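You operate a simulated robot arm through the tools that you are given. There is no shell and no other tool. Be economical: measure what you need, move in short steps, check, and stop when the job is done.

Carry out the task below with a simulated robot arm. There is one attempt and no reset: what you move stays moved.

Task
Take the waste bottle and put it on the purple tray. Put the small bottle on the right end of the back counter away on the fourth left store shelf from the bottom. Take the yellow sign from the counter under the pegboard and leave it in the white tray. Take the drain plug and put it on the counter under the pegboard. Put the beaker marked "J5" from the bench by the paddle mixer in the trough. Put one of the small white bottles from the bench by the paddle mixer on the ledge behind the taps. Any order will do. Set down upright: waste bottle, small bottle, beaker, small white bottle.

It is judged by the outcome, as a careful person would: the job done as asked, and still so three seconds after it is handed in. It fails if anything else is knocked over, pushed out of place, dropped, spilled or broken.

Robot
A 6-joint arm with a two-finger gripper on a trunk, on a base that drives. Base frame: it is fixed to the floor where the robot stands at the start and does not move with it; the origin is under the middle of the robot, x ahead of it, y to its left, z up; the surface under the hand at the start is at about z = 900. Readings come in mm, rad, newtons and seconds.
With the tool pointing down near the work surface it reaches from about 120 to 840 mm from the robot's upright axis, wherever it stands. Its first joint turns from -2.897 to 2.897 rad. Places, roughly: beaker [-1250, -1750, 1000]; counter under the pegboard [600, 400, 900]; drain plug (7x6x14 cm) [800, 1600, 900]; fourth left store shelf [-3500, 4700, 1300]; ledge behind the taps (17x178 cm) [-3580, -2180, 900]; purple tray [-1750, -1750, 1000]; small bottle [500, -250, 1000]; small white bottle [-1000, -2000, 1000]; trough (18x155 cm) [-3480, -1840, 880]; white tray (24x16x4 cm) [700, 300, 900]; yellow sign [750, 500, 1000]. Payload 1.66 kg.
Tool frame: the origin (TCP) lies between the finger pads and is the grasp point; the fingertips stand 16 mm ahead of it; z points along the fingers, y is the line along which they close. The gripper opens to 111 mm. The gripper's body begins 104 mm behind the TCP.
Orientation is told as [roll, pitch, yaw] about the base's x, y, z axes, in that order, counted from this pose: with the fingers straight down and closing along the base's y, the tool's x points along the base's -x, its y along +y and its z along -z.

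Tools
- The arm moves only by the tool step_arm. Its argument "series" is a list of rows, each an object of numbers (a shift or turn left out is 0, a gripper value left out holds the last): "wx", "wy", "wz": the turn, a rotation vector about the tool's x, y, z in units of 8 degrees (1.0 is 8 degrees); "x", "y", "z": the shift along the tool's x, y, z in units of 30 mm (1.0 is 30 mm); "hand": the finger opening in mm, from 0 to 111. In form: [{"wx": .., "wy": .., "wz": .., "x": .., "y": .., "z": .., "hand": ..}, ...]. A call has 1 to 8 rows; each row shifts and turns the commanded pose from where the row before left it, along the tool's axes as they then stand. A call with a number of a shift or a turn outside -1 to 1 is refused whole. Rows are played at 5 a second. More than 50 mm and 0.15 rad between two rows, or a gripper value outside its range, and nothing of the call is played. A pose out of reach is approached as far as the arm can. The call stops where the force on the tool passes 40 N (or 10 N more than at its start, if that is more) or the arm is blocked; 0.2 s more then pass. Each finger halts on what it meets, pressing with about 32 N; the grip force reading is that of the motor and also rises with nothing between the fingers. The clock runs only during rows and for 0.2 s after the last one: add rows that do not move to give the fingers time. It gives the time, the measured TCP pose, the force on the tool (base axes), the opening and the grip force at its end, in the units of the frame above (readings bear some noise), with the torque about the TCP (base axes, N m) and any sound that the robot's microphone picked up.
- Cameras (640 x 400 px; columns grow to the right, rows downward): "scene" is now at [51, 201.6, 1570.9]; the picture's right is [0.17, -0.98, 0.00], its down [-0.79, -0.14, -0.60] and it looks along [0.59, 0.10, -0.80] (base axes); focal length 258 px, centre (320, 200). "wrist" rides on the gripper at [70, 14, -143] in the tool frame; the picture's right is [-0.19, 0.98, 0.00], its down [-0.87, -0.17, -0.47] and it looks along [-0.46, -0.09, 0.88] (tool axes); focal length 230 px, centre (320, 200). There is no depth. A picture from a camera that has moved, and an enlarged one, comes with that camera's place and axes in the base frame and with its lens.
- snapshot(camera): a new picture of that camera. The clock stands still meanwhile.
- lift_body(by): slides the trunk up (or, below 0, down) by that many mm; the arm and the scene camera ride with it, the base frame stays. It gives what a move gives, with no picture.
- roll_base(legs): drives the robot by 1 to 6 legs, each [ahead, left, turn to the left] in mm, mm and rad, along the robot's own axes; the way and the turn of a leg run together, so that a leg with both is an arc; at most 1500 mm and 3.142 rad a leg. The arm and the cameras ride along, it lands a little off, and it stops where it bumps. It gives what a move gives.
- turn_head(pan, tilt): turns the head with the scene camera to pan (to the left, within 2.094 rad either way) and tilt (down, from -0.506 to 1.204), counted from straight ahead of the robot. It gives what a move gives.
- enlarge(camera, box): a new picture of the part [left, top, right, bottom] of that camera's present view, enlarged. The clock stands still meanwhile.
- hand_in(): hands the job in; it is judged then, once.

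Work in short steps. Places have to be worked out from the pictures, the camera data and where the tool is seen: move nearer, look again, correct. Check each grasp and each placing, and mend what went wrong. You have 186 turns and 156 pictures in all, those below and enlarged ones among them. Open the gripper and draw the arm clear of the work before you hand the job in, unless the task says otherwise; then end with one line.

The tools are called after "Call:" by a JSON object that holds its "name" and its "arguments". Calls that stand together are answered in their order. step_arm: Moves the arm, as the interface text tells. Its arguments: {"type":"object","properties":{"series":{"type":"array","items":{"type":"object","properties":{"wx":{"type":"number"},"wy":{"type":"number"},"wz":{"type":"number"},"x":{"type":"number"},"y":{"type":"number"},"z":{"type":"number"},"hand":{"type":"number"}}}}},"required":["series"]} The other tools are called the same way: lift_body (by) slides the trunk up or down; roll_base (legs) drives the base; turn_head (pan, tilt) turns the head that bears the scene camera; snapshot (camera) takes a picture; enlarge (camera, box) takes an enlarged picture of a part of a camera's view; hand_in () hands the job in.

At the start:

```text
clock: 0.0
ee_pos: [427.3, 129.3, 1148.0]
tool_rot: [0.001, 0.0, 0.001]
ft_force: [0.5, 0.0, 0.3]
torque: [0.01, -0.04, 0.01]
width: 111.1
grip_force: 0.0
trunk travel left (down, up): [-175.0, 415.0]
robot x, y, heading: [0.6, 0.3, 0.001]
head pan, tilt: [0.173, 0.929]
```

scene: 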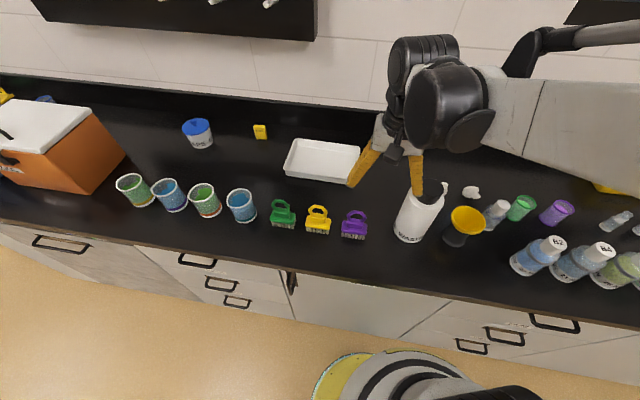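
wrist: 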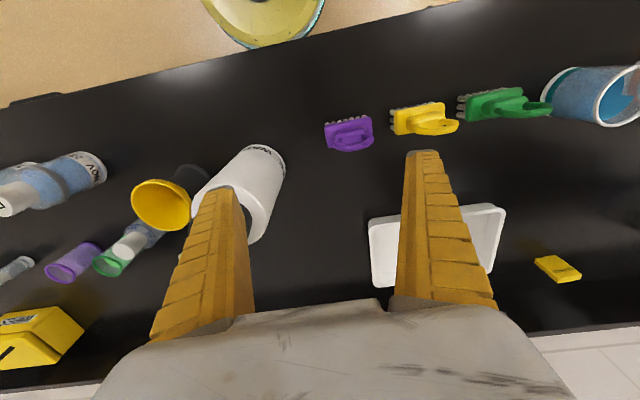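

I'll start by zooming in on the sign and tray, then look right and left along the counter.

Call:
{"name": "enlarge", "arguments": {"camera": "scene", "box": [160, 80, 400, 230]}}

Call:
{"name": "turn_head", "arguments": {"pan": -0.6, "tilt": 0.8}}

Call:
{"name": "snapshot", "arguments": {"camera": "scene"}}

Call:
{"name": "turn_head", "arguments": {"pan": 1.1, "tilt": 0.6}}

Call:
{"name": "snapshot", "arguments": {"camera": "scene"}}

```text
2.67 times, centred on (280, 155) of scene
camera zoom: at [51.0, 201.6, 1570.9], right [0.17, -0.98, 0.0], down [-0.79, -0.14, -0.6], along [0.59, 0.1, -0.8], focal length 689 px, centre (427, 320)
```

zoom: 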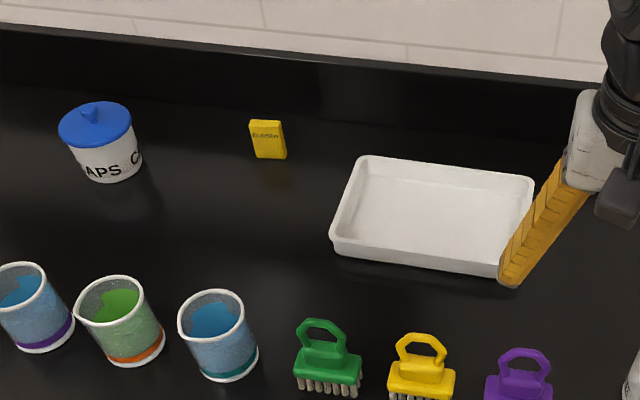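

```text
clock: 1.1
ee_pos: [428.1, 129.0, 1147.0]
tool_rot: [-0.001, -0.002, -0.001]
ft_force: [0.2, 0.1, 0.3]
torque: [-0.03, 0.0, 0.02]
width: 111.0
grip_force: 0.1
trunk travel left (down, up): [-175.0, 415.0]
robot x, y, heading: [4.4, 0.4, 0.002]
head pan, tilt: [-0.6, 0.799]
```

```text
152 pictures are left
camera scene: at [44.8, 143.3, 1580.9], right [-0.56, -0.83, 0.0], down [-0.59, 0.4, -0.7], along [0.58, -0.39, -0.72], focal length 258 px, centre (320, 200)
```

scene: 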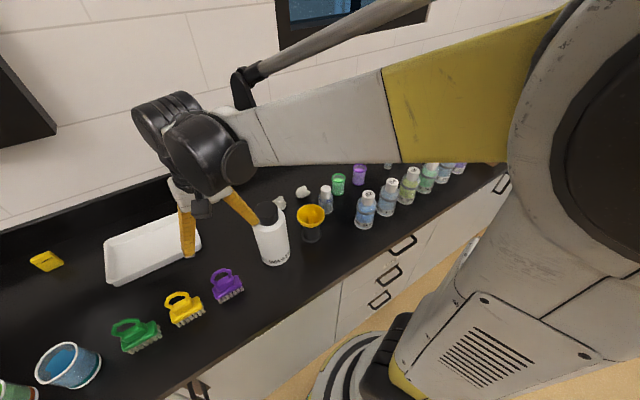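

```text
clock: 2.9
ee_pos: [427.1, 129.3, 1148.2]
tool_rot: [0.001, 0.0, 0.001]
ft_force: [-0.9, 0.8, 0.1]
torque: [0.02, 0.0, -0.02]
width: 110.7
grip_force: 0.0
trunk travel left (down, up): [-175.0, 415.0]
robot x, y, heading: [-1.5, 0.1, -0.002]
head pan, tilt: [1.1, 0.6]
```

```text
151 pictures are left
camera scene: at [18.4, 267.5, 1597.8], right [0.89, -0.45, 0.0], down [-0.26, -0.5, -0.83], along [0.38, 0.73, -0.56], focal length 258 px, centre (320, 200)
```

scene: 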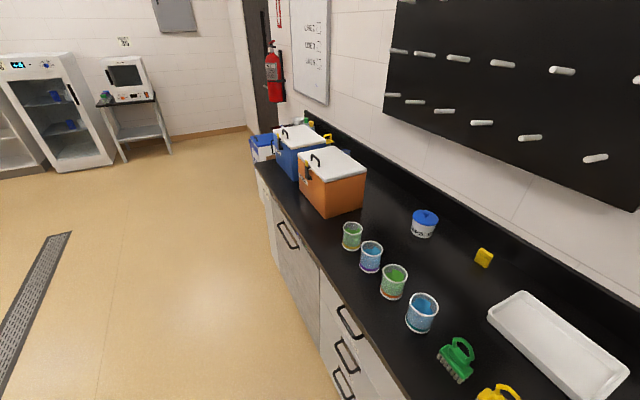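

I need a closer look at the bottles on the right, so I turn the head right again and zoom in.

Call:
{"name": "turn_head", "arguments": {"pan": -0.9, "tilt": 0.6}}

Call:
{"name": "snapshot", "arguments": {"camera": "scene"}}

Call:
{"name": "turn_head", "arguments": {"pan": -0.6, "tilt": 0.8}}

Call:
{"name": "enlarge", "arguments": {"camera": "scene", "box": [240, 140, 520, 290]}}

Call:
{"name": "turn_head", "arguments": {"pan": 2.09, "tilt": 0.3}}

Call:
{"name": "snapshot", "arguments": {"camera": "scene"}}

Call:
{"name": "turn_head", "arguments": {"pan": -2.09, "tilt": 0.3}}

Call:
{"name": "snapshot", "arguments": {"camera": "scene"}}

```text
clock: 4.8
ee_pos: [428.1, 129.3, 1148.3]
tool_rot: [-0.001, -0.001, 0.002]
ft_force: [0.1, 0.3, 0.2]
torque: [0.0, 0.01, 0.03]
width: 110.8
grip_force: 0.1
trunk travel left (down, up): [-175.0, 415.0]
robot x, y, heading: [3.2, -0.5, 0.001]
head pan, tilt: [-0.901, 0.6]
```

```text
150 pictures are left
camera scene: at [33.1, 119.6, 1597.8], right [-0.78, -0.62, 0.0], down [-0.35, 0.44, -0.83], along [0.51, -0.65, -0.56], focal length 258 px, centre (320, 200)
```

scene: 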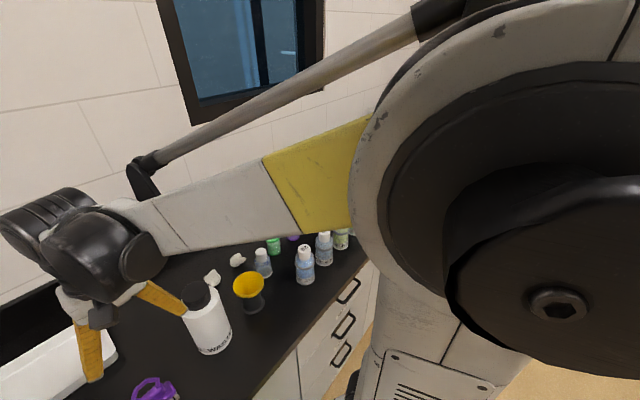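

```text
clock: 5.6
ee_pos: [427.2, 129.8, 1147.8]
tool_rot: [0.0, -0.001, 0.001]
ft_force: [-0.2, 0.0, 0.0]
torque: [0.01, -0.01, -0.02]
width: 110.9
grip_force: 0.0
trunk travel left (down, up): [-175.0, 415.0]
robot x, y, heading: [1.4, 0.2, 0.001]
head pan, tilt: [-0.6, 0.799]
```

```text
2.29 times, centred on (380, 215) of scene
camera zoom: at [44.7, 143.1, 1580.9], right [-0.57, -0.82, 0.0], down [-0.59, 0.41, -0.7], along [0.58, -0.39, -0.72], focal length 591 px, centre (183, 166)
```

zoom: 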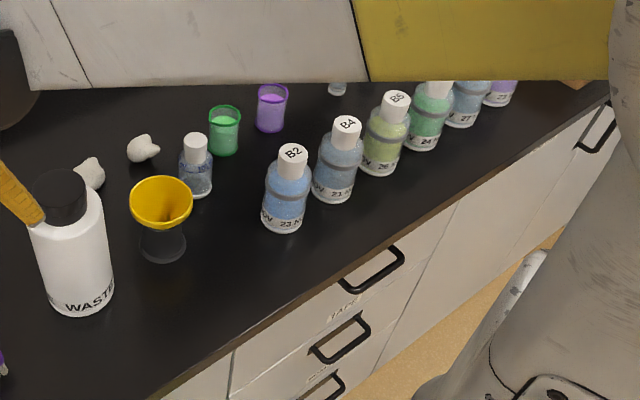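

```text
clock: 8.0
ee_pos: [428.8, 129.9, 1147.9]
tool_rot: [-0.001, -0.001, 0.0]
ft_force: [0.0, 0.1, 0.4]
torque: [-0.02, 0.03, 0.01]
width: 111.0
grip_force: 0.0
trunk travel left (down, up): [-175.0, 415.0]
robot x, y, heading: [0.4, -3.3, -0.002]
head pan, tilt: [2.089, 0.3]
```

```text
148 pictures are left
camera scene: at [-68.0, 269.9, 1625.3], right [0.87, 0.5, 0.0], down [0.15, -0.26, -0.96], along [-0.47, 0.83, -0.3], focal length 258 px, centre (320, 200)
```

scene: 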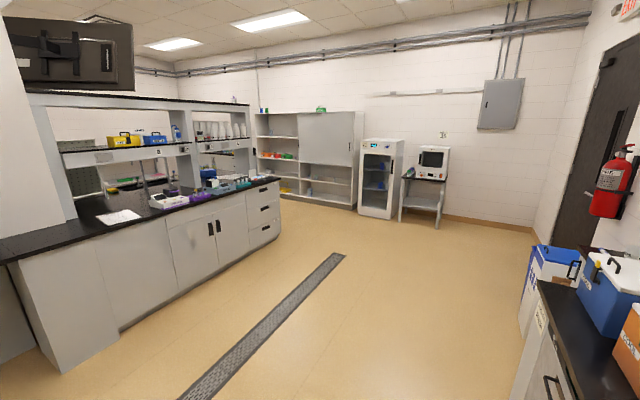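

```text
clock: 11.4
ee_pos: [427.8, 129.6, 1147.3]
tool_rot: [-0.001, 0.001, 0.002]
ft_force: [0.4, -0.1, -0.1]
torque: [0.0, 0.0, 0.0]
width: 110.9
grip_force: 0.2
trunk travel left (down, up): [-175.0, 415.0]
robot x, y, heading: [-2.4, -1.9, 0.004]
head pan, tilt: [-2.089, 0.3]
```

```text
147 pictures are left
camera scene: at [-68.0, 107.7, 1625.3], right [-0.87, 0.5, 0.0], down [0.15, 0.26, -0.96], along [-0.47, -0.83, -0.3], focal length 258 px, centre (320, 200)
```

scene: 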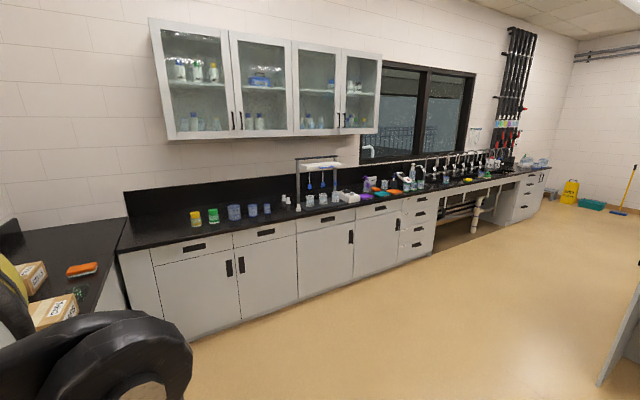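

The small white-capped bottle near (560,-225) fits the given place. I begin with the sign by driving 440 mm left so it lies ahead.

Call:
{"name": "roll_base", "arguments": {"legs": [[0, 440, 0]]}}

Call:
{"name": "turn_head", "arguments": {"pan": 0.0, "tilt": 0.8}}

Call:
{"name": "snapshot", "arguments": {"camera": "scene"}}

Call:
{"name": "snapshot", "arguments": {"camera": "wrist"}}

```text
clock: 14.0
ee_pos: [428.2, 571.6, 1148.7]
tool_rot: [-0.001, 0.001, 0.0]
ft_force: [0.1, -0.3, -0.3]
torque: [-0.04, 0.01, 0.01]
width: 110.8
grip_force: 0.1
trunk travel left (down, up): [-175.0, 415.0]
robot x, y, heading: [0.2, 443.4, -0.002]
head pan, tilt: [-2.089, 0.3]
```

```text
clock: 16.0
ee_pos: [428.5, 570.8, 1148.2]
tool_rot: [0.0, 0.0, 0.0]
ft_force: [-0.8, -0.6, 0.8]
torque: [0.03, 0.0, 0.03]
width: 111.0
grip_force: 0.1
trunk travel left (down, up): [-175.0, 415.0]
robot x, y, heading: [0.3, 440.6, 0.003]
head pan, tilt: [0.0, 0.799]
```

```text
146 pictures are left
camera scene: at [59.1, 630.6, 1580.9], right [0.0, -1.0, 0.0], down [-0.72, 0.0, -0.7], along [0.7, 0.0, -0.72], focal length 258 px, centre (320, 200)
```

scene: 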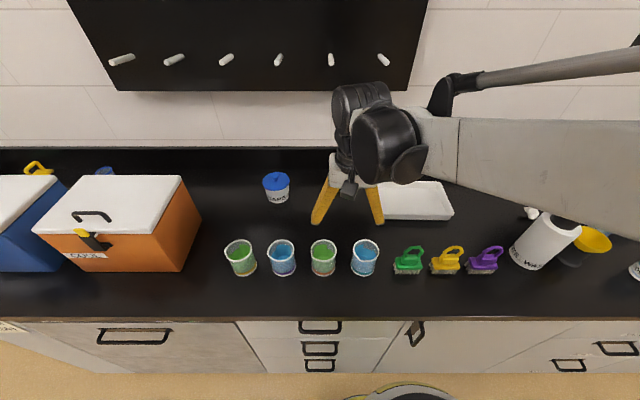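

```text
145 pictures are left
camera wrist: at [358.6, 585.6, 1290.6], right [0.19, 0.98, 0.0], down [0.87, -0.17, 0.47], along [0.46, -0.09, -0.88], focal length 230 px, centre (320, 200)
```

wrist: 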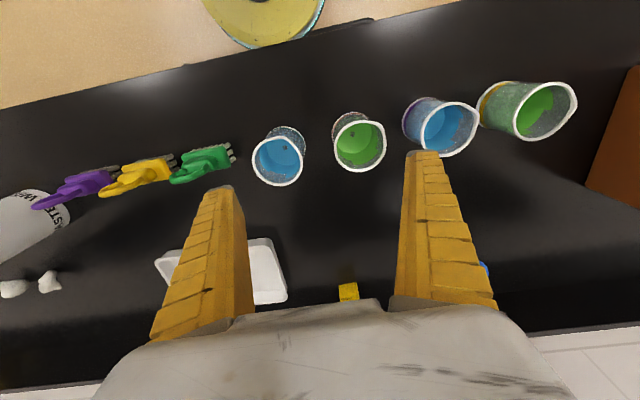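

The sign lies at about (810,569). I move the wrist 150 mm nearer to view it properly.

Call:
{"name": "step_arm", "arguments": {"series": [{"x": -1}, {"x": -1}, {"x": -1}, {"x": -1}, {"x": -1}]}}

Call:
{"name": "snapshot", "arguments": {"camera": "wrist"}}

Call:
{"name": "snapshot", "arguments": {"camera": "scene"}}

```text
clock: 17.2
ee_pos: [579.2, 570.6, 1148.8]
tool_rot: [0.0, -0.002, 0.0]
ft_force: [-0.1, -0.1, -0.8]
torque: [0.0, 0.0, 0.03]
width: 110.7
grip_force: 0.1
trunk travel left (down, up): [-175.0, 415.0]
robot x, y, heading: [3.0, 440.9, -0.001]
head pan, tilt: [0.0, 0.799]
```

```text
144 pictures are left
camera wrist: at [510.1, 585.6, 1290.5], right [0.19, 0.98, 0.0], down [0.87, -0.17, 0.47], along [0.46, -0.09, -0.88], focal length 230 px, centre (320, 200)
```

wrist: 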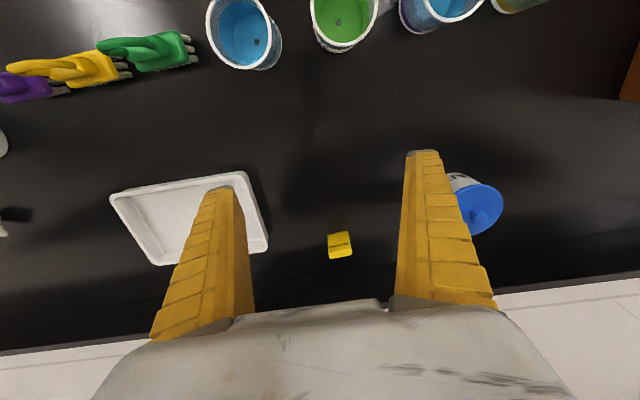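

```text
143 pictures are left
camera scene: at [59.8, 630.7, 1580.8], right [0.0, -1.0, 0.0], down [-0.72, 0.0, -0.7], along [0.7, 0.0, -0.72], focal length 258 px, centre (320, 200)
```

scene: 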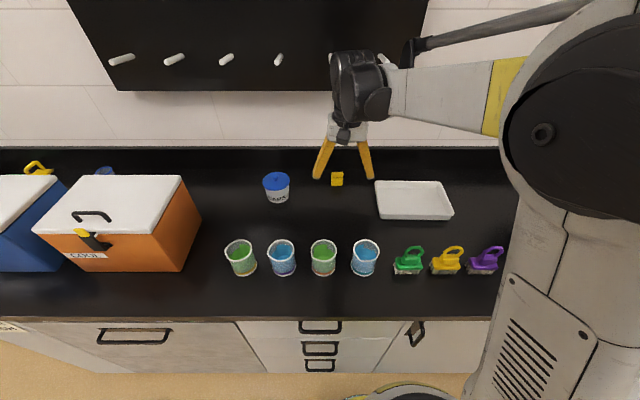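

I zoom on the sign to see its thickness and which way it stands.

Call:
{"name": "enlarge", "arguments": {"camera": "wrist", "box": [300, 215, 380, 265]}}

Call:
{"name": "enlarge", "arguments": {"camera": "scene", "box": [300, 155, 380, 205]}}

```text
8.00 times, centred on (340, 240) of wrist
camera zoom: at [510.1, 585.6, 1290.5], right [0.19, 0.98, 0.0], down [0.87, -0.17, 0.47], along [0.46, -0.09, -0.88], focal length 1841 px, centre (160, -120)
```

zoom: 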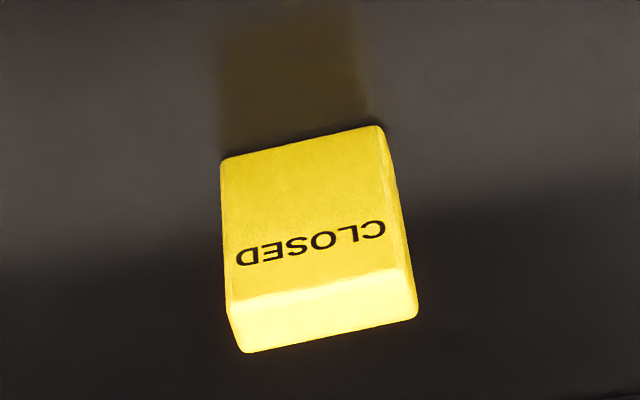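

```text
8.00 times, centred on (340, 180) of scene
camera zoom: at [59.8, 630.7, 1580.8], right [0.0, -1.0, 0.0], down [-0.72, 0.0, -0.7], along [0.7, 0.0, -0.72], focal length 2067 px, centre (160, 360)
```

zoom: 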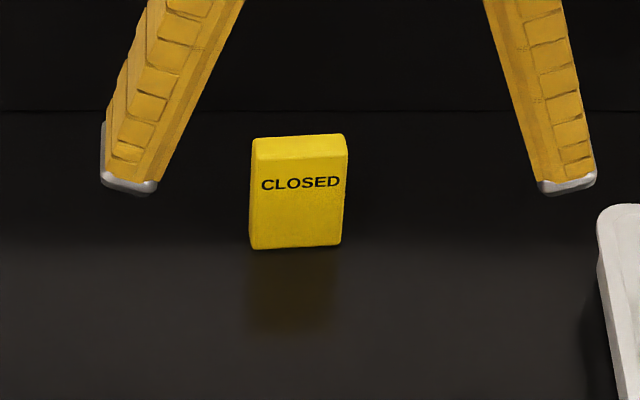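

The sign stands upright: about 44 mm wide in y, 15 mm thick, 57 mm tall, centred at (805,566). I move above it and part way down.

Call:
{"name": "step_arm", "arguments": {"series": [{"x": -1}, {"x": -1}, {"x": -1}, {"x": -1}, {"x": -1}, {"x": -1}, {"x": -1}, {"x": -0.5, "y": -0.15}]}}

Call:
{"name": "step_arm", "arguments": {"series": [{"z": 1}, {"z": 1}, {"z": 1}, {"z": 1}]}}

Call:
{"name": "snapshot", "arguments": {"camera": "scene"}}

Call:
{"name": "snapshot", "arguments": {"camera": "wrist"}}

```text
clock: 19.0
ee_pos: [799.7, 557.9, 1150.4]
tool_rot: [0.004, -0.002, -0.004]
ft_force: [-0.1, 0.2, -0.1]
torque: [0.01, 0.0, 0.01]
width: 111.1
grip_force: 0.1
trunk travel left (down, up): [-175.0, 415.0]
robot x, y, heading: [2.7, 442.6, -0.002]
head pan, tilt: [0.0, 0.799]
```

```text
clock: 20.0
ee_pos: [804.0, 568.1, 1027.5]
tool_rot: [0.0, 0.001, 0.001]
ft_force: [-0.2, 0.3, -0.3]
torque: [-0.01, 0.01, -0.01]
width: 110.8
grip_force: 0.2
trunk travel left (down, up): [-175.0, 415.0]
robot x, y, heading: [-0.1, 442.9, 0.006]
head pan, tilt: [0.0, 0.799]
```

```text
140 pictures are left
camera scene: at [59.6, 631.3, 1580.7], right [0.0, -1.0, 0.0], down [-0.72, 0.0, -0.7], along [0.7, 0.0, -0.72], focal length 258 px, centre (320, 200)
```

scene: 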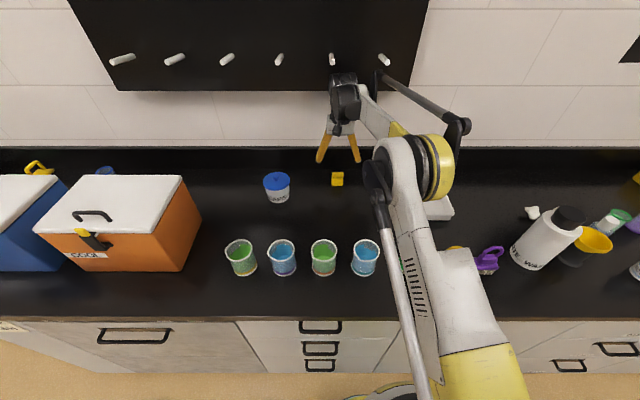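

```text
139 pictures are left
camera wrist: at [734.1, 582.6, 1170.2], right [0.19, 0.98, 0.0], down [0.87, -0.17, 0.47], along [0.46, -0.09, -0.88], focal length 230 px, centre (320, 200)
```

wrist: 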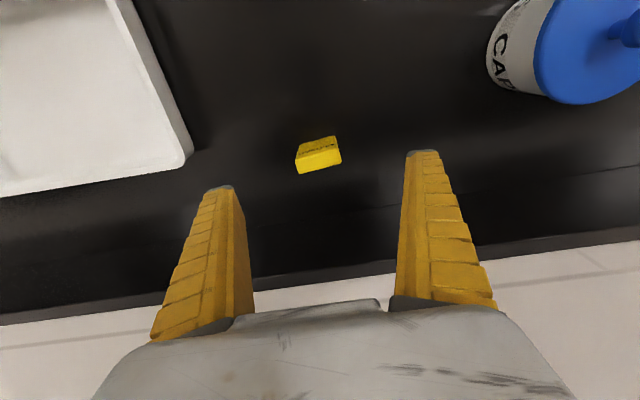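

The sign is centred under the fingers. I go down 97 mm and close.

Call:
{"name": "step_arm", "arguments": {"series": [{"z": 1}, {"z": 1}, {"z": 0.8}, {"z": 0.45}, {"hand": 30}, {"hand": 30}, {"hand": 30}]}}

Call:
{"name": "snapshot", "arguments": {"camera": "wrist"}}

```text
clock: 21.6
ee_pos: [803.2, 566.2, 930.3]
tool_rot: [0.0, 0.0, 0.0]
ft_force: [0.3, 0.0, 0.1]
torque: [-0.03, -0.01, 0.0]
width: 37.9
grip_force: 32.4
trunk travel left (down, up): [-175.0, 415.0]
robot x, y, heading: [1.6, 442.9, 0.0]
head pan, tilt: [0.0, 0.799]
```

```text
138 pictures are left
camera wrist: at [734.0, 580.9, 1072.9], right [0.19, 0.98, 0.0], down [0.87, -0.17, 0.47], along [0.46, -0.09, -0.88], focal length 230 px, centre (320, 200)
```

wrist: 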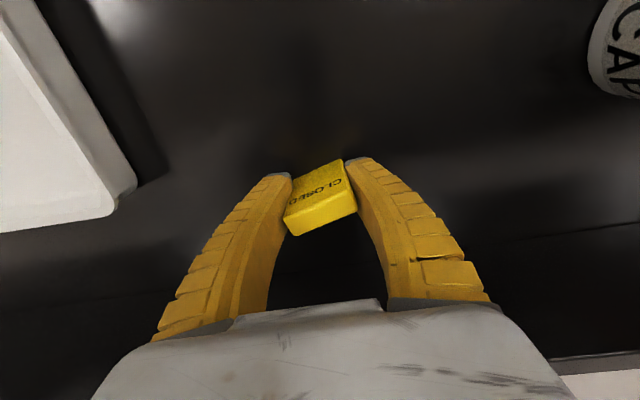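

The sign is gripped at 38 mm wide. I lift it 90 mm and carry it over the white tray at (705,300).

Call:
{"name": "step_arm", "arguments": {"series": [{"z": -1}, {"z": -1}, {"z": -1}, {"y": -1, "x": 0.6}, {"y": -1, "x": 0.6}, {"y": -1, "x": 0.6}, {"y": -1, "x": 0.6}, {"y": -1, "x": 0.6}]}}

Call:
{"name": "step_arm", "arguments": {"series": [{"y": -1, "x": 0.3}, {"y": -1}, {"y": -1}, {"y": -0.85}, {}]}}

Call:
{"name": "snapshot", "arguments": {"camera": "wrist"}}

Call:
{"name": "snapshot", "arguments": {"camera": "scene"}}

```text
clock: 23.4
ee_pos: [712.0, 414.2, 1020.6]
tool_rot: [0.001, 0.0, 0.0]
ft_force: [-0.5, 0.3, -0.1]
torque: [0.02, -0.04, -0.04]
width: 36.9
grip_force: 32.3
trunk travel left (down, up): [-175.0, 415.0]
robot x, y, heading: [1.6, 438.6, -0.0]
head pan, tilt: [0.0, 0.799]
```

```text
clock: 24.6
ee_pos: [704.5, 301.8, 1020.6]
tool_rot: [0.0, 0.0, -0.002]
ft_force: [-0.6, -0.3, -0.3]
torque: [-0.01, -0.01, -0.03]
width: 36.8
grip_force: 32.4
trunk travel left (down, up): [-175.0, 415.0]
robot x, y, heading: [2.0, 441.6, 0.003]
head pan, tilt: [0.0, 0.799]
```

```text
137 pictures are left
camera wrist: at [634.6, 315.6, 1162.9], right [0.19, 0.98, 0.0], down [0.87, -0.17, 0.47], along [0.46, -0.09, -0.88], focal length 230 px, centre (320, 200)
```

wrist: 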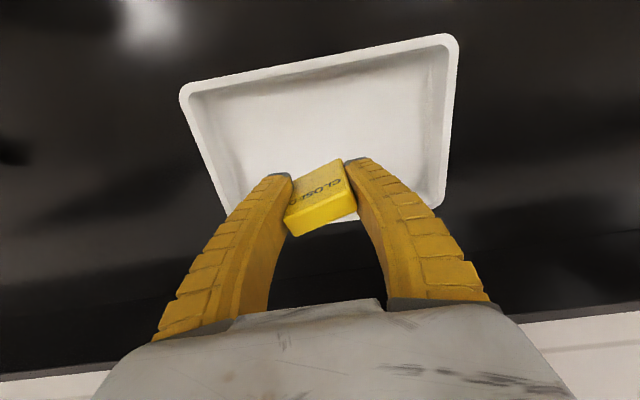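

```text
136 pictures are left
camera scene: at [59.1, 630.8, 1580.9], right [0.0, -1.0, 0.0], down [-0.72, 0.0, -0.7], along [0.7, 0.0, -0.72], focal length 258 px, centre (320, 200)
```

scene: 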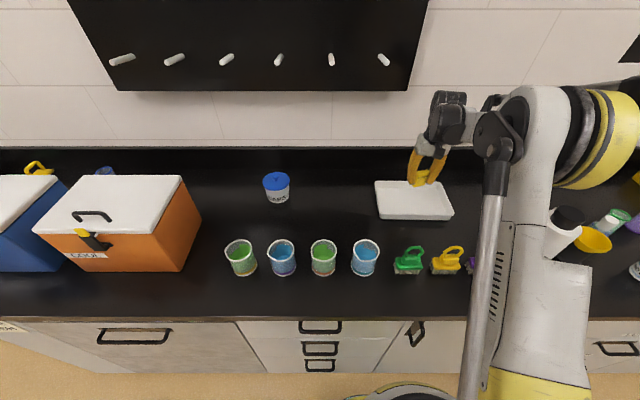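

The sign hangs over the tray's middle. I lower it about 83 mm, creeping at the end.

Call:
{"name": "step_arm", "arguments": {"series": [{"z": 1}, {"z": 1}, {"z": 0.5}, {"z": 0.2}, {"z": 0.1}, {}]}}

Call:
{"name": "enlarge", "arguments": {"camera": "scene", "box": [360, 150, 480, 225]}}

```text
clock: 26.0
ee_pos: [705.4, 300.6, 935.9]
tool_rot: [0.0, 0.0, 0.001]
ft_force: [-0.8, 0.3, -1.0]
torque: [0.01, -0.01, -0.03]
width: 36.1
grip_force: 31.8
trunk travel left (down, up): [-175.0, 415.0]
robot x, y, heading: [2.3, 442.2, 0.004]
head pan, tilt: [0.0, 0.799]
```

```text
5.33 times, centred on (420, 188) of scene
camera zoom: at [59.1, 630.7, 1580.9], right [0.0, -1.0, 0.0], down [-0.72, 0.0, -0.7], along [0.7, 0.0, -0.72], focal length 1378 px, centre (-213, 267)
```

zoom: 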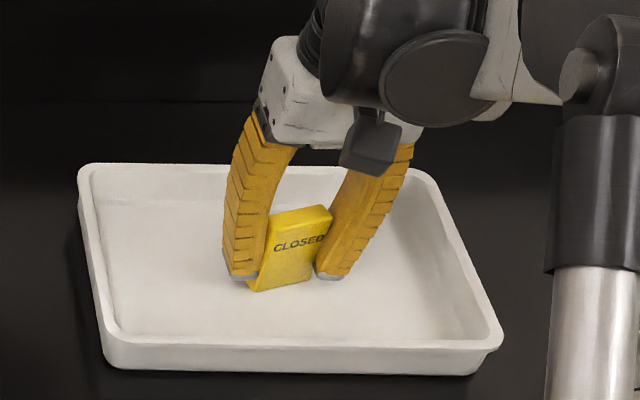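

The sign is nearly at the tray floor, so I creep down until contact and then open.

Call:
{"name": "step_arm", "arguments": {"series": [{"z": 0.1}, {"z": 0.1}]}}

Call:
{"name": "step_arm", "arguments": {"series": [{"hand": 60}, {"hand": 75}, {"hand": 75}, {}]}}

Call:
{"name": "step_arm", "arguments": {"series": [{"z": -0.5}, {"z": -1}, {"z": -1}, {"z": -1}, {"z": -1}]}}

Call:
{"name": "snapshot", "arguments": {"camera": "wrist"}}

```text
clock: 26.6
ee_pos: [704.5, 300.0, 932.7]
tool_rot: [0.002, -0.001, 0.0]
ft_force: [6.1, -2.4, 25.6]
torque: [0.01, -0.03, -0.05]
width: 38.5
grip_force: 31.5
trunk travel left (down, up): [-175.0, 415.0]
robot x, y, heading: [-6.3, 443.5, 0.001]
head pan, tilt: [0.0, 0.799]
```

```text
clock: 27.6
ee_pos: [702.6, 300.9, 930.7]
tool_rot: [0.0, 0.001, 0.0]
ft_force: [-0.9, -0.1, 0.3]
torque: [0.03, -0.01, 0.01]
width: 76.6
grip_force: 1.2
trunk travel left (down, up): [-175.0, 415.0]
robot x, y, heading: [0.3, 441.0, -0.003]
head pan, tilt: [0.0, 0.799]
```

```text
clock: 28.8
ee_pos: [704.6, 299.9, 1065.0]
tool_rot: [-0.001, -0.001, 0.0]
ft_force: [-0.6, 0.5, 0.0]
torque: [0.0, -0.02, -0.03]
width: 76.2
grip_force: 1.3
trunk travel left (down, up): [-175.0, 415.0]
robot x, y, heading: [1.9, 441.3, -0.0]
head pan, tilt: [0.0, 0.799]
```

```text
134 pictures are left
camera wrist: at [634.5, 314.9, 1208.3], right [0.19, 0.98, 0.0], down [0.87, -0.17, 0.47], along [0.46, -0.09, -0.88], focal length 230 px, centre (320, 200)
```

wrist: 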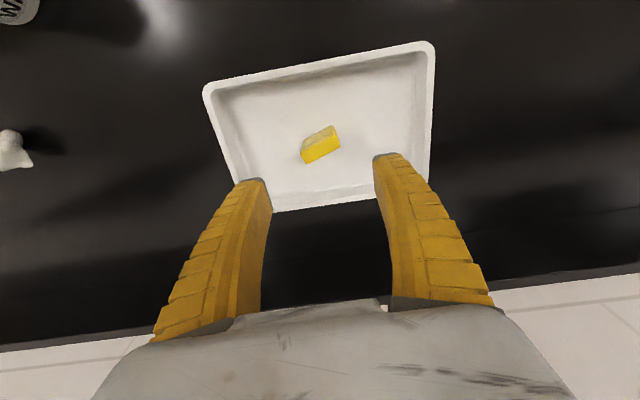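

The sign stands in the tray. I raise and draw back the arm, then look left for the drain plug.

Call:
{"name": "step_arm", "arguments": {"series": [{"z": -1}, {"z": -1}, {"z": -1, "x": 0.5}, {"z": -1, "x": 0.8}, {"z": -1, "x": 0.8}, {"z": -1, "x": 0.8}, {"x": 1}, {"x": 1}]}}

Call:
{"name": "step_arm", "arguments": {"series": [{"x": 1, "y": 0.5}, {"x": 1, "y": 1}, {"x": 1, "y": 1}, {"x": 1, "y": 1}, {"y": 1}]}}

Call:
{"name": "turn_head", "arguments": {"pan": 0.75, "tilt": 0.5}}

Call:
{"name": "snapshot", "arguments": {"camera": "scene"}}

Call:
{"name": "enlarge", "arguments": {"camera": "scene", "box": [220, 60, 460, 210]}}

```text
clock: 30.6
ee_pos: [554.6, 301.2, 1245.7]
tool_rot: [-0.001, 0.001, 0.0]
ft_force: [-0.5, 0.8, 0.9]
torque: [-0.02, 0.0, 0.02]
width: 76.9
grip_force: 0.9
trunk travel left (down, up): [-175.0, 415.0]
robot x, y, heading: [-2.7, 437.5, -0.003]
head pan, tilt: [0.0, 0.799]
```

```text
clock: 31.8
ee_pos: [436.5, 435.1, 1245.2]
tool_rot: [0.0, 0.002, -0.002]
ft_force: [0.1, 0.7, -0.1]
torque: [0.01, 0.05, 0.0]
width: 76.8
grip_force: 1.0
trunk travel left (down, up): [-175.0, 415.0]
robot x, y, heading: [-2.9, 441.8, -0.001]
head pan, tilt: [0.0, 0.799]
```

```text
clock: 32.9
ee_pos: [436.2, 436.2, 1245.4]
tool_rot: [0.002, 0.0, 0.0]
ft_force: [0.3, 0.1, -0.2]
torque: [-0.05, 0.0, 0.0]
width: 76.6
grip_force: 0.6
trunk travel left (down, up): [-175.0, 415.0]
robot x, y, heading: [-0.1, 443.0, -0.002]
head pan, tilt: [0.75, 0.499]
```

```text
133 pictures are left
camera scene: at [45.1, 692.7, 1606.8], right [0.68, -0.73, 0.0], down [-0.35, -0.33, -0.88], along [0.64, 0.6, -0.48], focal length 258 px, centre (320, 200)
```

scene: 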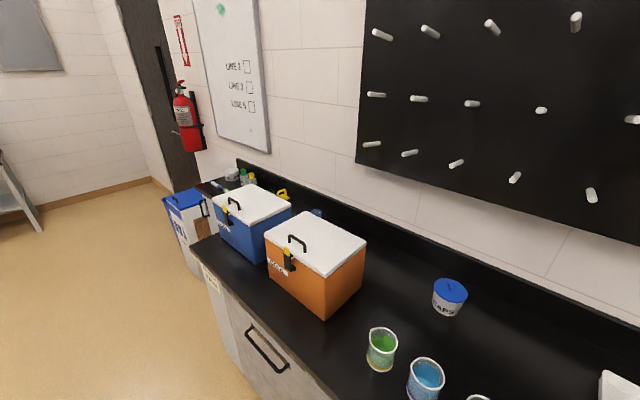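

```text
2.67 times, centred on (340, 135) of scene
camera zoom: at [45.1, 692.7, 1606.8], right [0.68, -0.73, 0.0], down [-0.35, -0.33, -0.88], along [0.64, 0.6, -0.48], focal length 689 px, centre (267, 373)
```

zoom: 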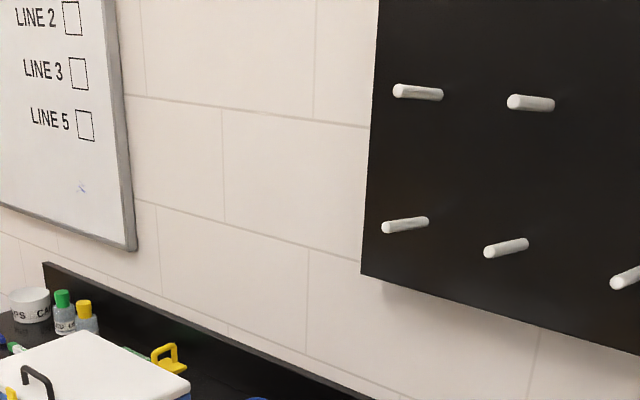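

The plug hides behind the coolers. I raise the trunk 200 mm so the arm clears them and drive left about 950 mm.

Call:
{"name": "lift_body", "arguments": {"by": 200}}

Call:
{"name": "roll_base", "arguments": {"legs": [[0, 950, 0]]}}

Call:
{"name": "turn_head", "arguments": {"pan": 0.2, "tilt": 0.9}}

Call:
{"name": "snapshot", "arguments": {"camera": "scene"}}

Call:
{"name": "snapshot", "arguments": {"camera": "wrist"}}

```text
clock: 35.1
ee_pos: [437.1, 435.2, 1445.4]
tool_rot: [-0.001, -0.001, 0.0]
ft_force: [-0.5, 0.8, -0.1]
torque: [-0.01, -0.01, 0.02]
width: 76.8
grip_force: 0.9
trunk travel left (down, up): [-375.0, 215.0]
robot x, y, heading: [3.0, 443.0, 0.001]
head pan, tilt: [0.75, 0.499]
```

```text
clock: 40.1
ee_pos: [437.6, 1391.3, 1445.2]
tool_rot: [0.001, 0.0, -0.002]
ft_force: [-0.3, 0.0, -0.6]
torque: [-0.06, -0.01, -0.01]
width: 76.6
grip_force: 1.0
trunk travel left (down, up): [-375.0, 215.0]
robot x, y, heading: [4.2, 1397.5, 0.001]
head pan, tilt: [0.75, 0.499]
```

```text
clock: 41.1
ee_pos: [438.8, 1391.5, 1444.9]
tool_rot: [0.002, 0.001, -0.003]
ft_force: [-1.3, -0.1, 0.2]
torque: [0.03, -0.01, -0.02]
width: 76.4
grip_force: 0.8
trunk travel left (down, up): [-375.0, 215.0]
robot x, y, heading: [4.7, 1395.8, -0.001]
head pan, tilt: [0.201, 0.901]
```

```text
131 pictures are left
camera scene: at [55.4, 1603.6, 1773.0], right [0.2, -0.98, 0.0], down [-0.77, -0.15, -0.62], along [0.61, 0.12, -0.78], focal length 258 px, centre (320, 200)
```

scene: 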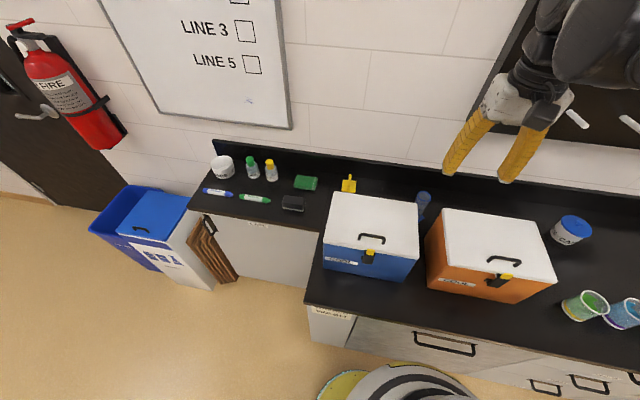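

```text
130 pictures are left
camera wrist: at [369.2, 1406.7, 1587.9], right [0.19, 0.98, 0.0], down [0.86, -0.17, 0.47], along [0.46, -0.09, -0.88], focal length 230 px, centre (320, 200)
```

wrist: 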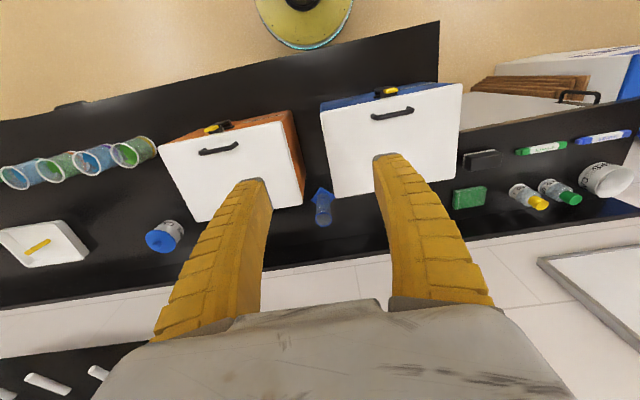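

Two candidates are a yellow thing behind the blue cooler and a blue thing between the coolers. I zoom in on both.

Call:
{"name": "enlarge", "arguments": {"camera": "scene", "box": [280, 150, 480, 275]}}

Call:
{"name": "enlarge", "arguments": {"camera": "wrist", "box": [260, 130, 500, 280]}}

```text
3.20 times, centred on (380, 212) of scene
camera zoom: at [55.4, 1603.6, 1773.0], right [0.2, -0.98, 0.0], down [-0.77, -0.15, -0.62], along [0.61, 0.12, -0.78], focal length 827 px, centre (128, 160)
```

zoom: 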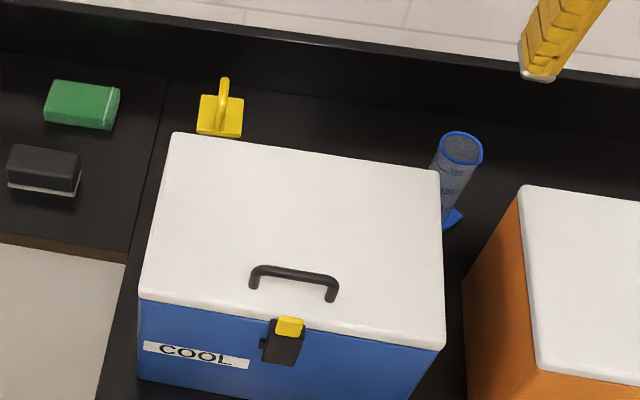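

```text
2.67 times, centred on (380, 205) of wrist
camera zoom: at [369.2, 1406.7, 1587.9], right [0.19, 0.98, 0.0], down [0.86, -0.17, 0.47], along [0.46, -0.09, -0.88], focal length 614 px, centre (160, 187)
```

zoom: 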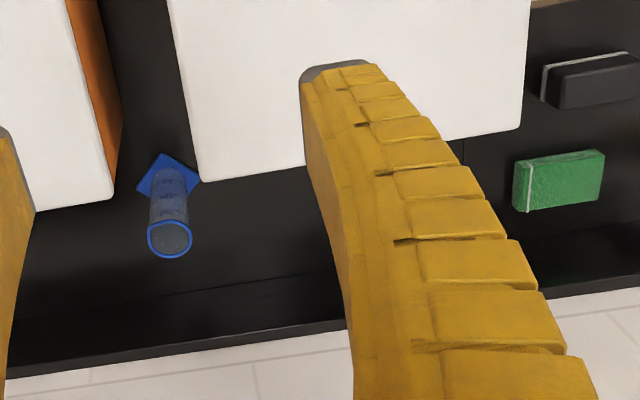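

The yellow looped piece on a square base at about (843,1626) is the drain plug; the blue one is a measuring cylinder. I drive left 190 mm and bring the wrist over for a closer view.

Call:
{"name": "roll_base", "arguments": {"legs": [[0, 190, 0]]}}

Call:
{"name": "step_arm", "arguments": {"series": [{"x": -1}, {"x": -1}, {"x": -1}, {"x": -1}, {"x": -1}, {"x": -1}, {"z": 1, "x": -1}, {"z": 1, "hand": 100}]}}

Call:
{"name": "snapshot", "arguments": {"camera": "wrist"}}

Call:
{"name": "snapshot", "arguments": {"camera": "scene"}}

```text
clock: 42.6
ee_pos: [439.5, 1584.2, 1446.1]
tool_rot: [-0.001, 0.0, -0.004]
ft_force: [0.7, 0.1, -0.3]
torque: [-0.05, -0.05, 0.0]
width: 76.5
grip_force: 1.2
trunk travel left (down, up): [-375.0, 215.0]
robot x, y, heading: [1.6, 1592.2, -0.002]
head pan, tilt: [0.201, 0.901]
```

```text
clock: 44.4
ee_pos: [649.4, 1580.6, 1386.2]
tool_rot: [0.0, 0.001, -0.003]
ft_force: [-0.1, -0.2, -0.9]
torque: [0.01, -0.03, -0.03]
width: 100.6
grip_force: 0.0
trunk travel left (down, up): [-375.0, 215.0]
robot x, y, heading: [2.6, 1593.5, -0.001]
head pan, tilt: [0.201, 0.901]
```

```text
127 pictures are left
camera wrist: at [579.3, 1595.5, 1527.8], right [0.19, 0.98, 0.0], down [0.86, -0.17, 0.47], along [0.46, -0.09, -0.88], focal length 230 px, centre (320, 200)
```

wrist: 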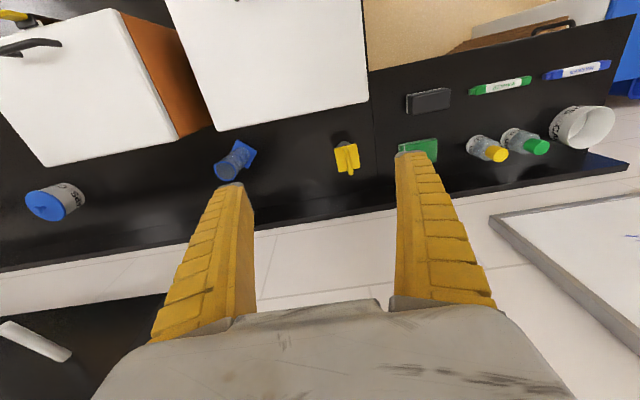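

```text
126 pictures are left
camera scene: at [54.6, 1792.9, 1773.0], right [0.2, -0.98, 0.0], down [-0.77, -0.15, -0.62], along [0.61, 0.12, -0.78], focal length 258 px, centre (320, 200)
```

scene: 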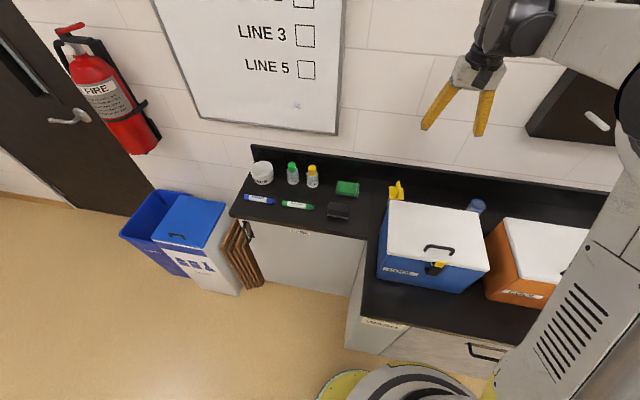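

The two estimates of the plug's x differ (783 vs 838), so I zoom in with both cameras.

Call:
{"name": "enlarge", "arguments": {"camera": "wrist", "box": [300, 120, 396, 180]}}

Call:
{"name": "enlarge", "arguments": {"camera": "scene", "box": [350, 160, 446, 220]}}

```text
6.67 times, centred on (348, 150) of wrist
camera zoom: at [579.3, 1595.5, 1527.8], right [0.19, 0.98, 0.0], down [0.86, -0.17, 0.47], along [0.46, -0.09, -0.88], focal length 1534 px, centre (133, 533)
```

zoom: 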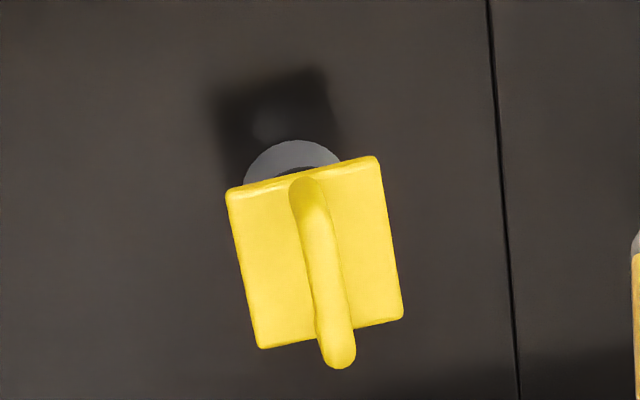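

```text
6.67 times, centred on (398, 190) of scene
camera zoom: at [54.6, 1792.9, 1773.0], right [0.2, -0.98, 0.0], down [-0.77, -0.15, -0.62], along [0.61, 0.12, -0.78], focal length 1722 px, centre (-200, 267)
```

zoom: 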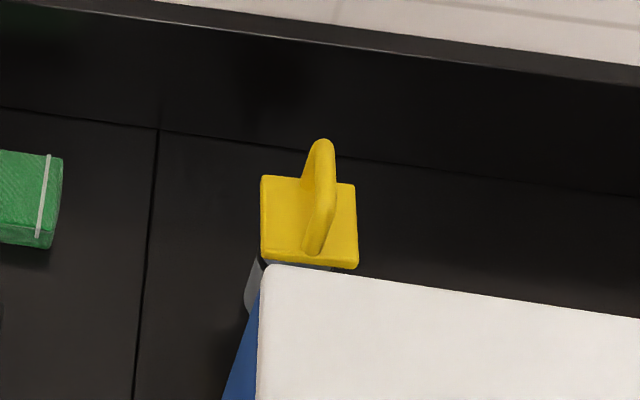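

The plug stands on a grey stem, with its plate at about (762,1625,987) and a loop handle up to z≈1040 lying along x. I move above it and descend to z≈1100.

Call:
{"name": "step_arm", "arguments": {"series": [{"x": -1, "y": 0.5}, {"x": -1, "y": 0.5}, {"x": -1, "y": 0.5}, {"x": -0.7, "z": 1}, {"z": 1}, {"z": 1}, {"z": 1}, {"z": 1}]}}

Call:
{"name": "step_arm", "arguments": {"series": [{"z": 1}, {"z": 1}, {"z": 1}, {"z": 1}, {"z": 0.5, "hand": 60}, {}]}}

Call:
{"name": "snapshot", "arguments": {"camera": "wrist"}}

Call:
{"name": "snapshot", "arguments": {"camera": "scene"}}

```text
clock: 46.2
ee_pos: [760.4, 1627.3, 1234.3]
tool_rot: [0.0, -0.001, -0.003]
ft_force: [0.5, -0.2, 0.1]
torque: [-0.02, -0.01, 0.01]
width: 100.3
grip_force: 0.8
trunk travel left (down, up): [-375.0, 215.0]
robot x, y, heading: [7.6, 1589.9, 0.002]
head pan, tilt: [0.201, 0.901]
```

```text
clock: 47.6
ee_pos: [760.0, 1626.2, 1099.8]
tool_rot: [0.0, 0.0, -0.003]
ft_force: [-1.0, 0.7, 0.3]
torque: [0.03, 0.01, -0.01]
width: 62.2
grip_force: 1.5
trunk travel left (down, up): [-375.0, 215.0]
robot x, y, heading: [1.0, 1591.1, -0.005]
head pan, tilt: [0.201, 0.901]
```

```text
123 pictures are left
camera wrist: at [690.6, 1640.6, 1242.4], right [0.19, 0.98, 0.0], down [0.86, -0.17, 0.47], along [0.46, -0.09, -0.88], focal length 230 px, centre (320, 200)
```

wrist: 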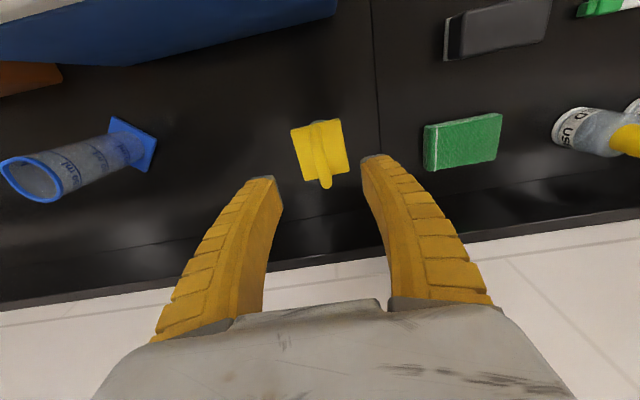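

```text
122 pictures are left
camera scene: at [55.5, 1792.9, 1773.0], right [0.2, -0.98, 0.0], down [-0.77, -0.15, -0.62], along [0.61, 0.12, -0.78], focal length 258 px, centre (320, 200)
```

scene: 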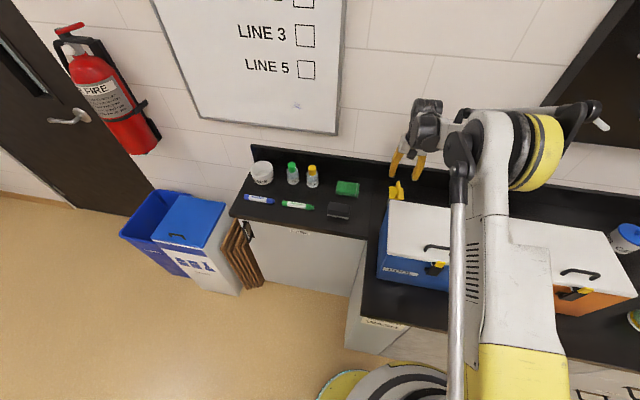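

The handle runs along x about 735–785 at y≈1627, centred between the fingers. I lower to z≈1025 and close.

Call:
{"name": "step_arm", "arguments": {"series": [{"z": 1}, {"z": 1}, {"z": 0.5}, {"hand": 5}, {"hand": 5}, {"hand": 5}]}}

Call:
{"name": "snapshot", "arguments": {"camera": "wrist"}}

```text
clock: 49.0
ee_pos: [761.0, 1626.3, 1024.8]
tool_rot: [0.001, 0.0, -0.003]
ft_force: [-0.3, 0.3, -0.2]
torque: [-0.01, -0.04, 0.0]
width: 8.9
grip_force: 2.6
trunk travel left (down, up): [-375.0, 215.0]
robot x, y, heading: [0.4, 1589.8, -0.007]
head pan, tilt: [0.201, 0.901]
```

```text
121 pictures are left
camera wrist: at [691.0, 1640.7, 1167.1], right [0.19, 0.98, 0.0], down [0.87, -0.17, 0.47], along [0.46, -0.09, -0.88], focal length 230 px, centre (320, 200)
```

wrist: 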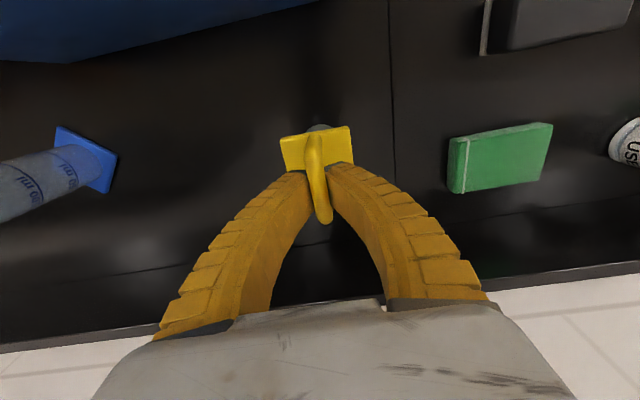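

The fingers straddle the handle but haven't gripped hard yet, so I close fully.

Call:
{"name": "step_arm", "arguments": {"series": [{"hand": 0}, {"hand": 0}, {"hand": 0}]}}

Call:
{"name": "enlarge", "arguments": {"camera": "wrist", "box": [260, 110, 388, 240]}}

```text
clock: 49.8
ee_pos: [761.2, 1626.2, 1023.4]
tool_rot: [0.001, 0.0, -0.003]
ft_force: [0.5, -0.6, -2.1]
torque: [0.0, -0.02, 0.01]
width: 6.3
grip_force: 28.9
trunk travel left (down, up): [-375.0, 215.0]
robot x, y, heading: [5.7, 1588.8, -0.005]
head pan, tilt: [0.201, 0.901]
```

```text
3.08 times, centred on (324, 175) of wrist
camera zoom: at [691.0, 1640.6, 1167.1], right [0.19, 0.98, 0.0], down [0.87, -0.17, 0.47], along [0.46, -0.09, -0.88], focal length 708 px, centre (308, 277)
```

zoom: 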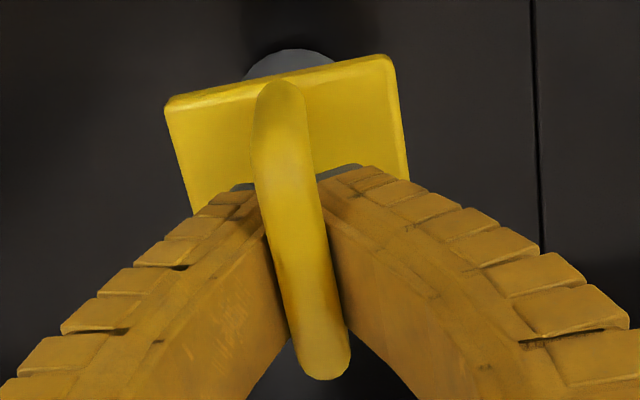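

The handle is gripped at 29 N. I lift 120 mm and check that it comes along.

Call:
{"name": "step_arm", "arguments": {"series": [{"z": -0.5}, {"z": -0.5}, {"z": -1}, {"z": -1}, {"z": -1}, {"z": -1}, {"z": -1}]}}

Call:
{"name": "snapshot", "arguments": {"camera": "wrist"}}

Call:
{"name": "snapshot", "arguments": {"camera": "scene"}}

```text
clock: 51.4
ee_pos: [760.7, 1626.3, 1204.7]
tool_rot: [0.0, 0.0, -0.004]
ft_force: [0.1, 0.4, -3.2]
torque: [0.02, -0.03, 0.0]
width: 6.3
grip_force: 28.2
trunk travel left (down, up): [-375.0, 215.0]
robot x, y, heading: [1.8, 1585.8, -0.005]
head pan, tilt: [0.201, 0.901]
```

```text
119 pictures are left
camera wrist: at [691.2, 1640.9, 1348.2], right [0.19, 0.98, 0.0], down [0.86, -0.17, 0.47], along [0.46, -0.09, -0.88], focal length 230 px, centre (320, 200)
```

wrist: 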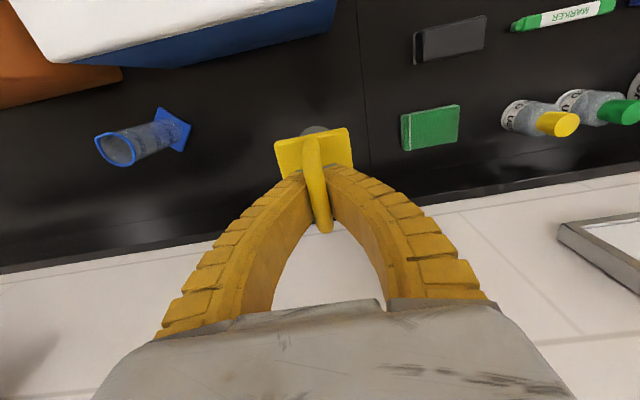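

```text
118 pictures are left
camera scene: at [55.3, 1792.8, 1773.0], right [0.2, -0.98, 0.0], down [-0.77, -0.15, -0.62], along [0.61, 0.12, -0.78], focal length 258 px, centre (320, 200)
```

scene: 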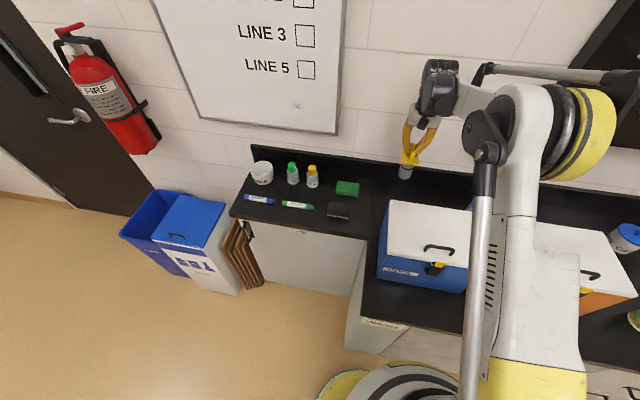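

The plug hangs firmly. I lift a further 150 mm and draw back to x≈600, then drive right about 1000 mm.

Call:
{"name": "step_arm", "arguments": {"series": [{"z": -1}, {"z": -1}, {"z": -1}, {"z": -1}, {"z": -1}, {"x": 1}, {"x": 1}, {"x": 1}]}}

Call:
{"name": "step_arm", "arguments": {"series": [{"x": 1}, {"x": 1}, {}]}}

Call:
{"name": "roll_base", "arguments": {"legs": [[0, -1010, 0]]}}

Call:
{"name": "turn_head", "arguments": {"pan": 0.1, "tilt": 0.8}}

Call:
{"name": "snapshot", "arguments": {"camera": "scene"}}

Call:
{"name": "snapshot", "arguments": {"camera": "wrist"}}

```text
clock: 53.2
ee_pos: [670.3, 1624.9, 1356.4]
tool_rot: [-0.001, -0.001, -0.004]
ft_force: [-0.2, 0.1, -1.6]
torque: [0.0, -0.05, 0.01]
width: 6.1
grip_force: 28.8
trunk travel left (down, up): [-375.0, 215.0]
robot x, y, heading: [0.7, 1588.6, -0.007]
head pan, tilt: [0.201, 0.901]
```

```text
clock: 54.0
ee_pos: [610.8, 1624.7, 1354.9]
tool_rot: [0.0, 0.001, -0.002]
ft_force: [-0.2, 0.0, -3.0]
torque: [0.0, 0.0, -0.02]
width: 6.0
grip_force: 28.3
trunk travel left (down, up): [-375.0, 215.0]
robot x, y, heading: [2.3, 1591.2, -0.003]
head pan, tilt: [0.201, 0.901]
```

```text
clock: 59.3
ee_pos: [607.0, 601.3, 1355.3]
tool_rot: [0.0, 0.001, -0.004]
ft_force: [0.3, -0.1, -2.7]
torque: [0.0, 0.03, 0.01]
width: 5.9
grip_force: 28.3
trunk travel left (down, up): [-375.0, 215.0]
robot x, y, heading: [0.8, 568.2, -0.003]
head pan, tilt: [0.201, 0.901]
```

```text
clock: 60.0
ee_pos: [608.2, 601.8, 1355.3]
tool_rot: [0.0, 0.001, -0.006]
ft_force: [0.1, -0.6, -3.1]
torque: [-0.04, 0.02, -0.04]
width: 6.1
grip_force: 28.8
trunk travel left (down, up): [-375.0, 215.0]
robot x, y, heading: [0.9, 564.9, -0.002]
head pan, tilt: [0.099, 0.799]
```

```text
117 pictures are left
camera scene: at [59.0, 762.8, 1780.8], right [0.1, -1.0, 0.0], down [-0.71, -0.07, -0.7], along [0.69, 0.07, -0.72], focal length 258 px, centre (320, 200)
```

scene: 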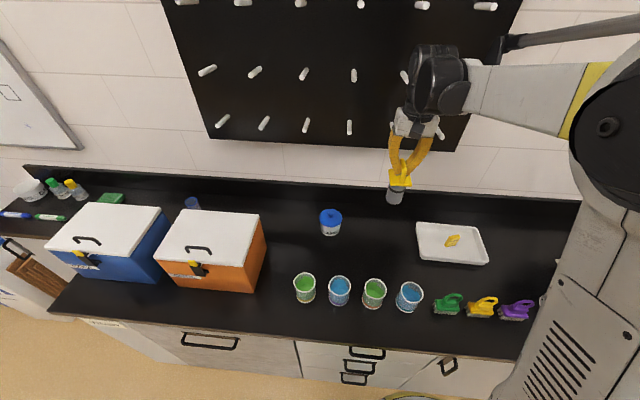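

```text
116 pictures are left
camera wrist: at [537.7, 616.6, 1497.1], right [0.19, 0.98, 0.0], down [0.86, -0.17, 0.47], along [0.46, -0.09, -0.88], focal length 230 px, centre (320, 200)
```

wrist: 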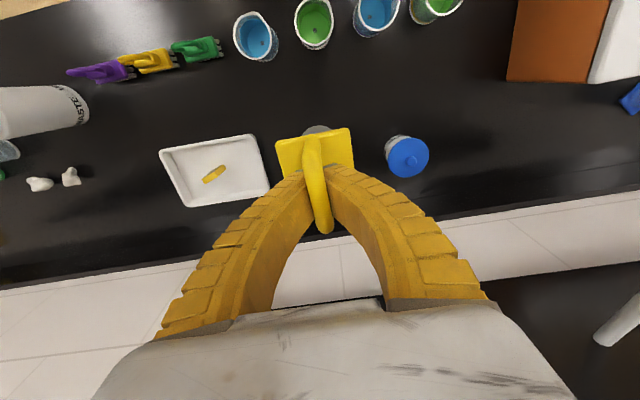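

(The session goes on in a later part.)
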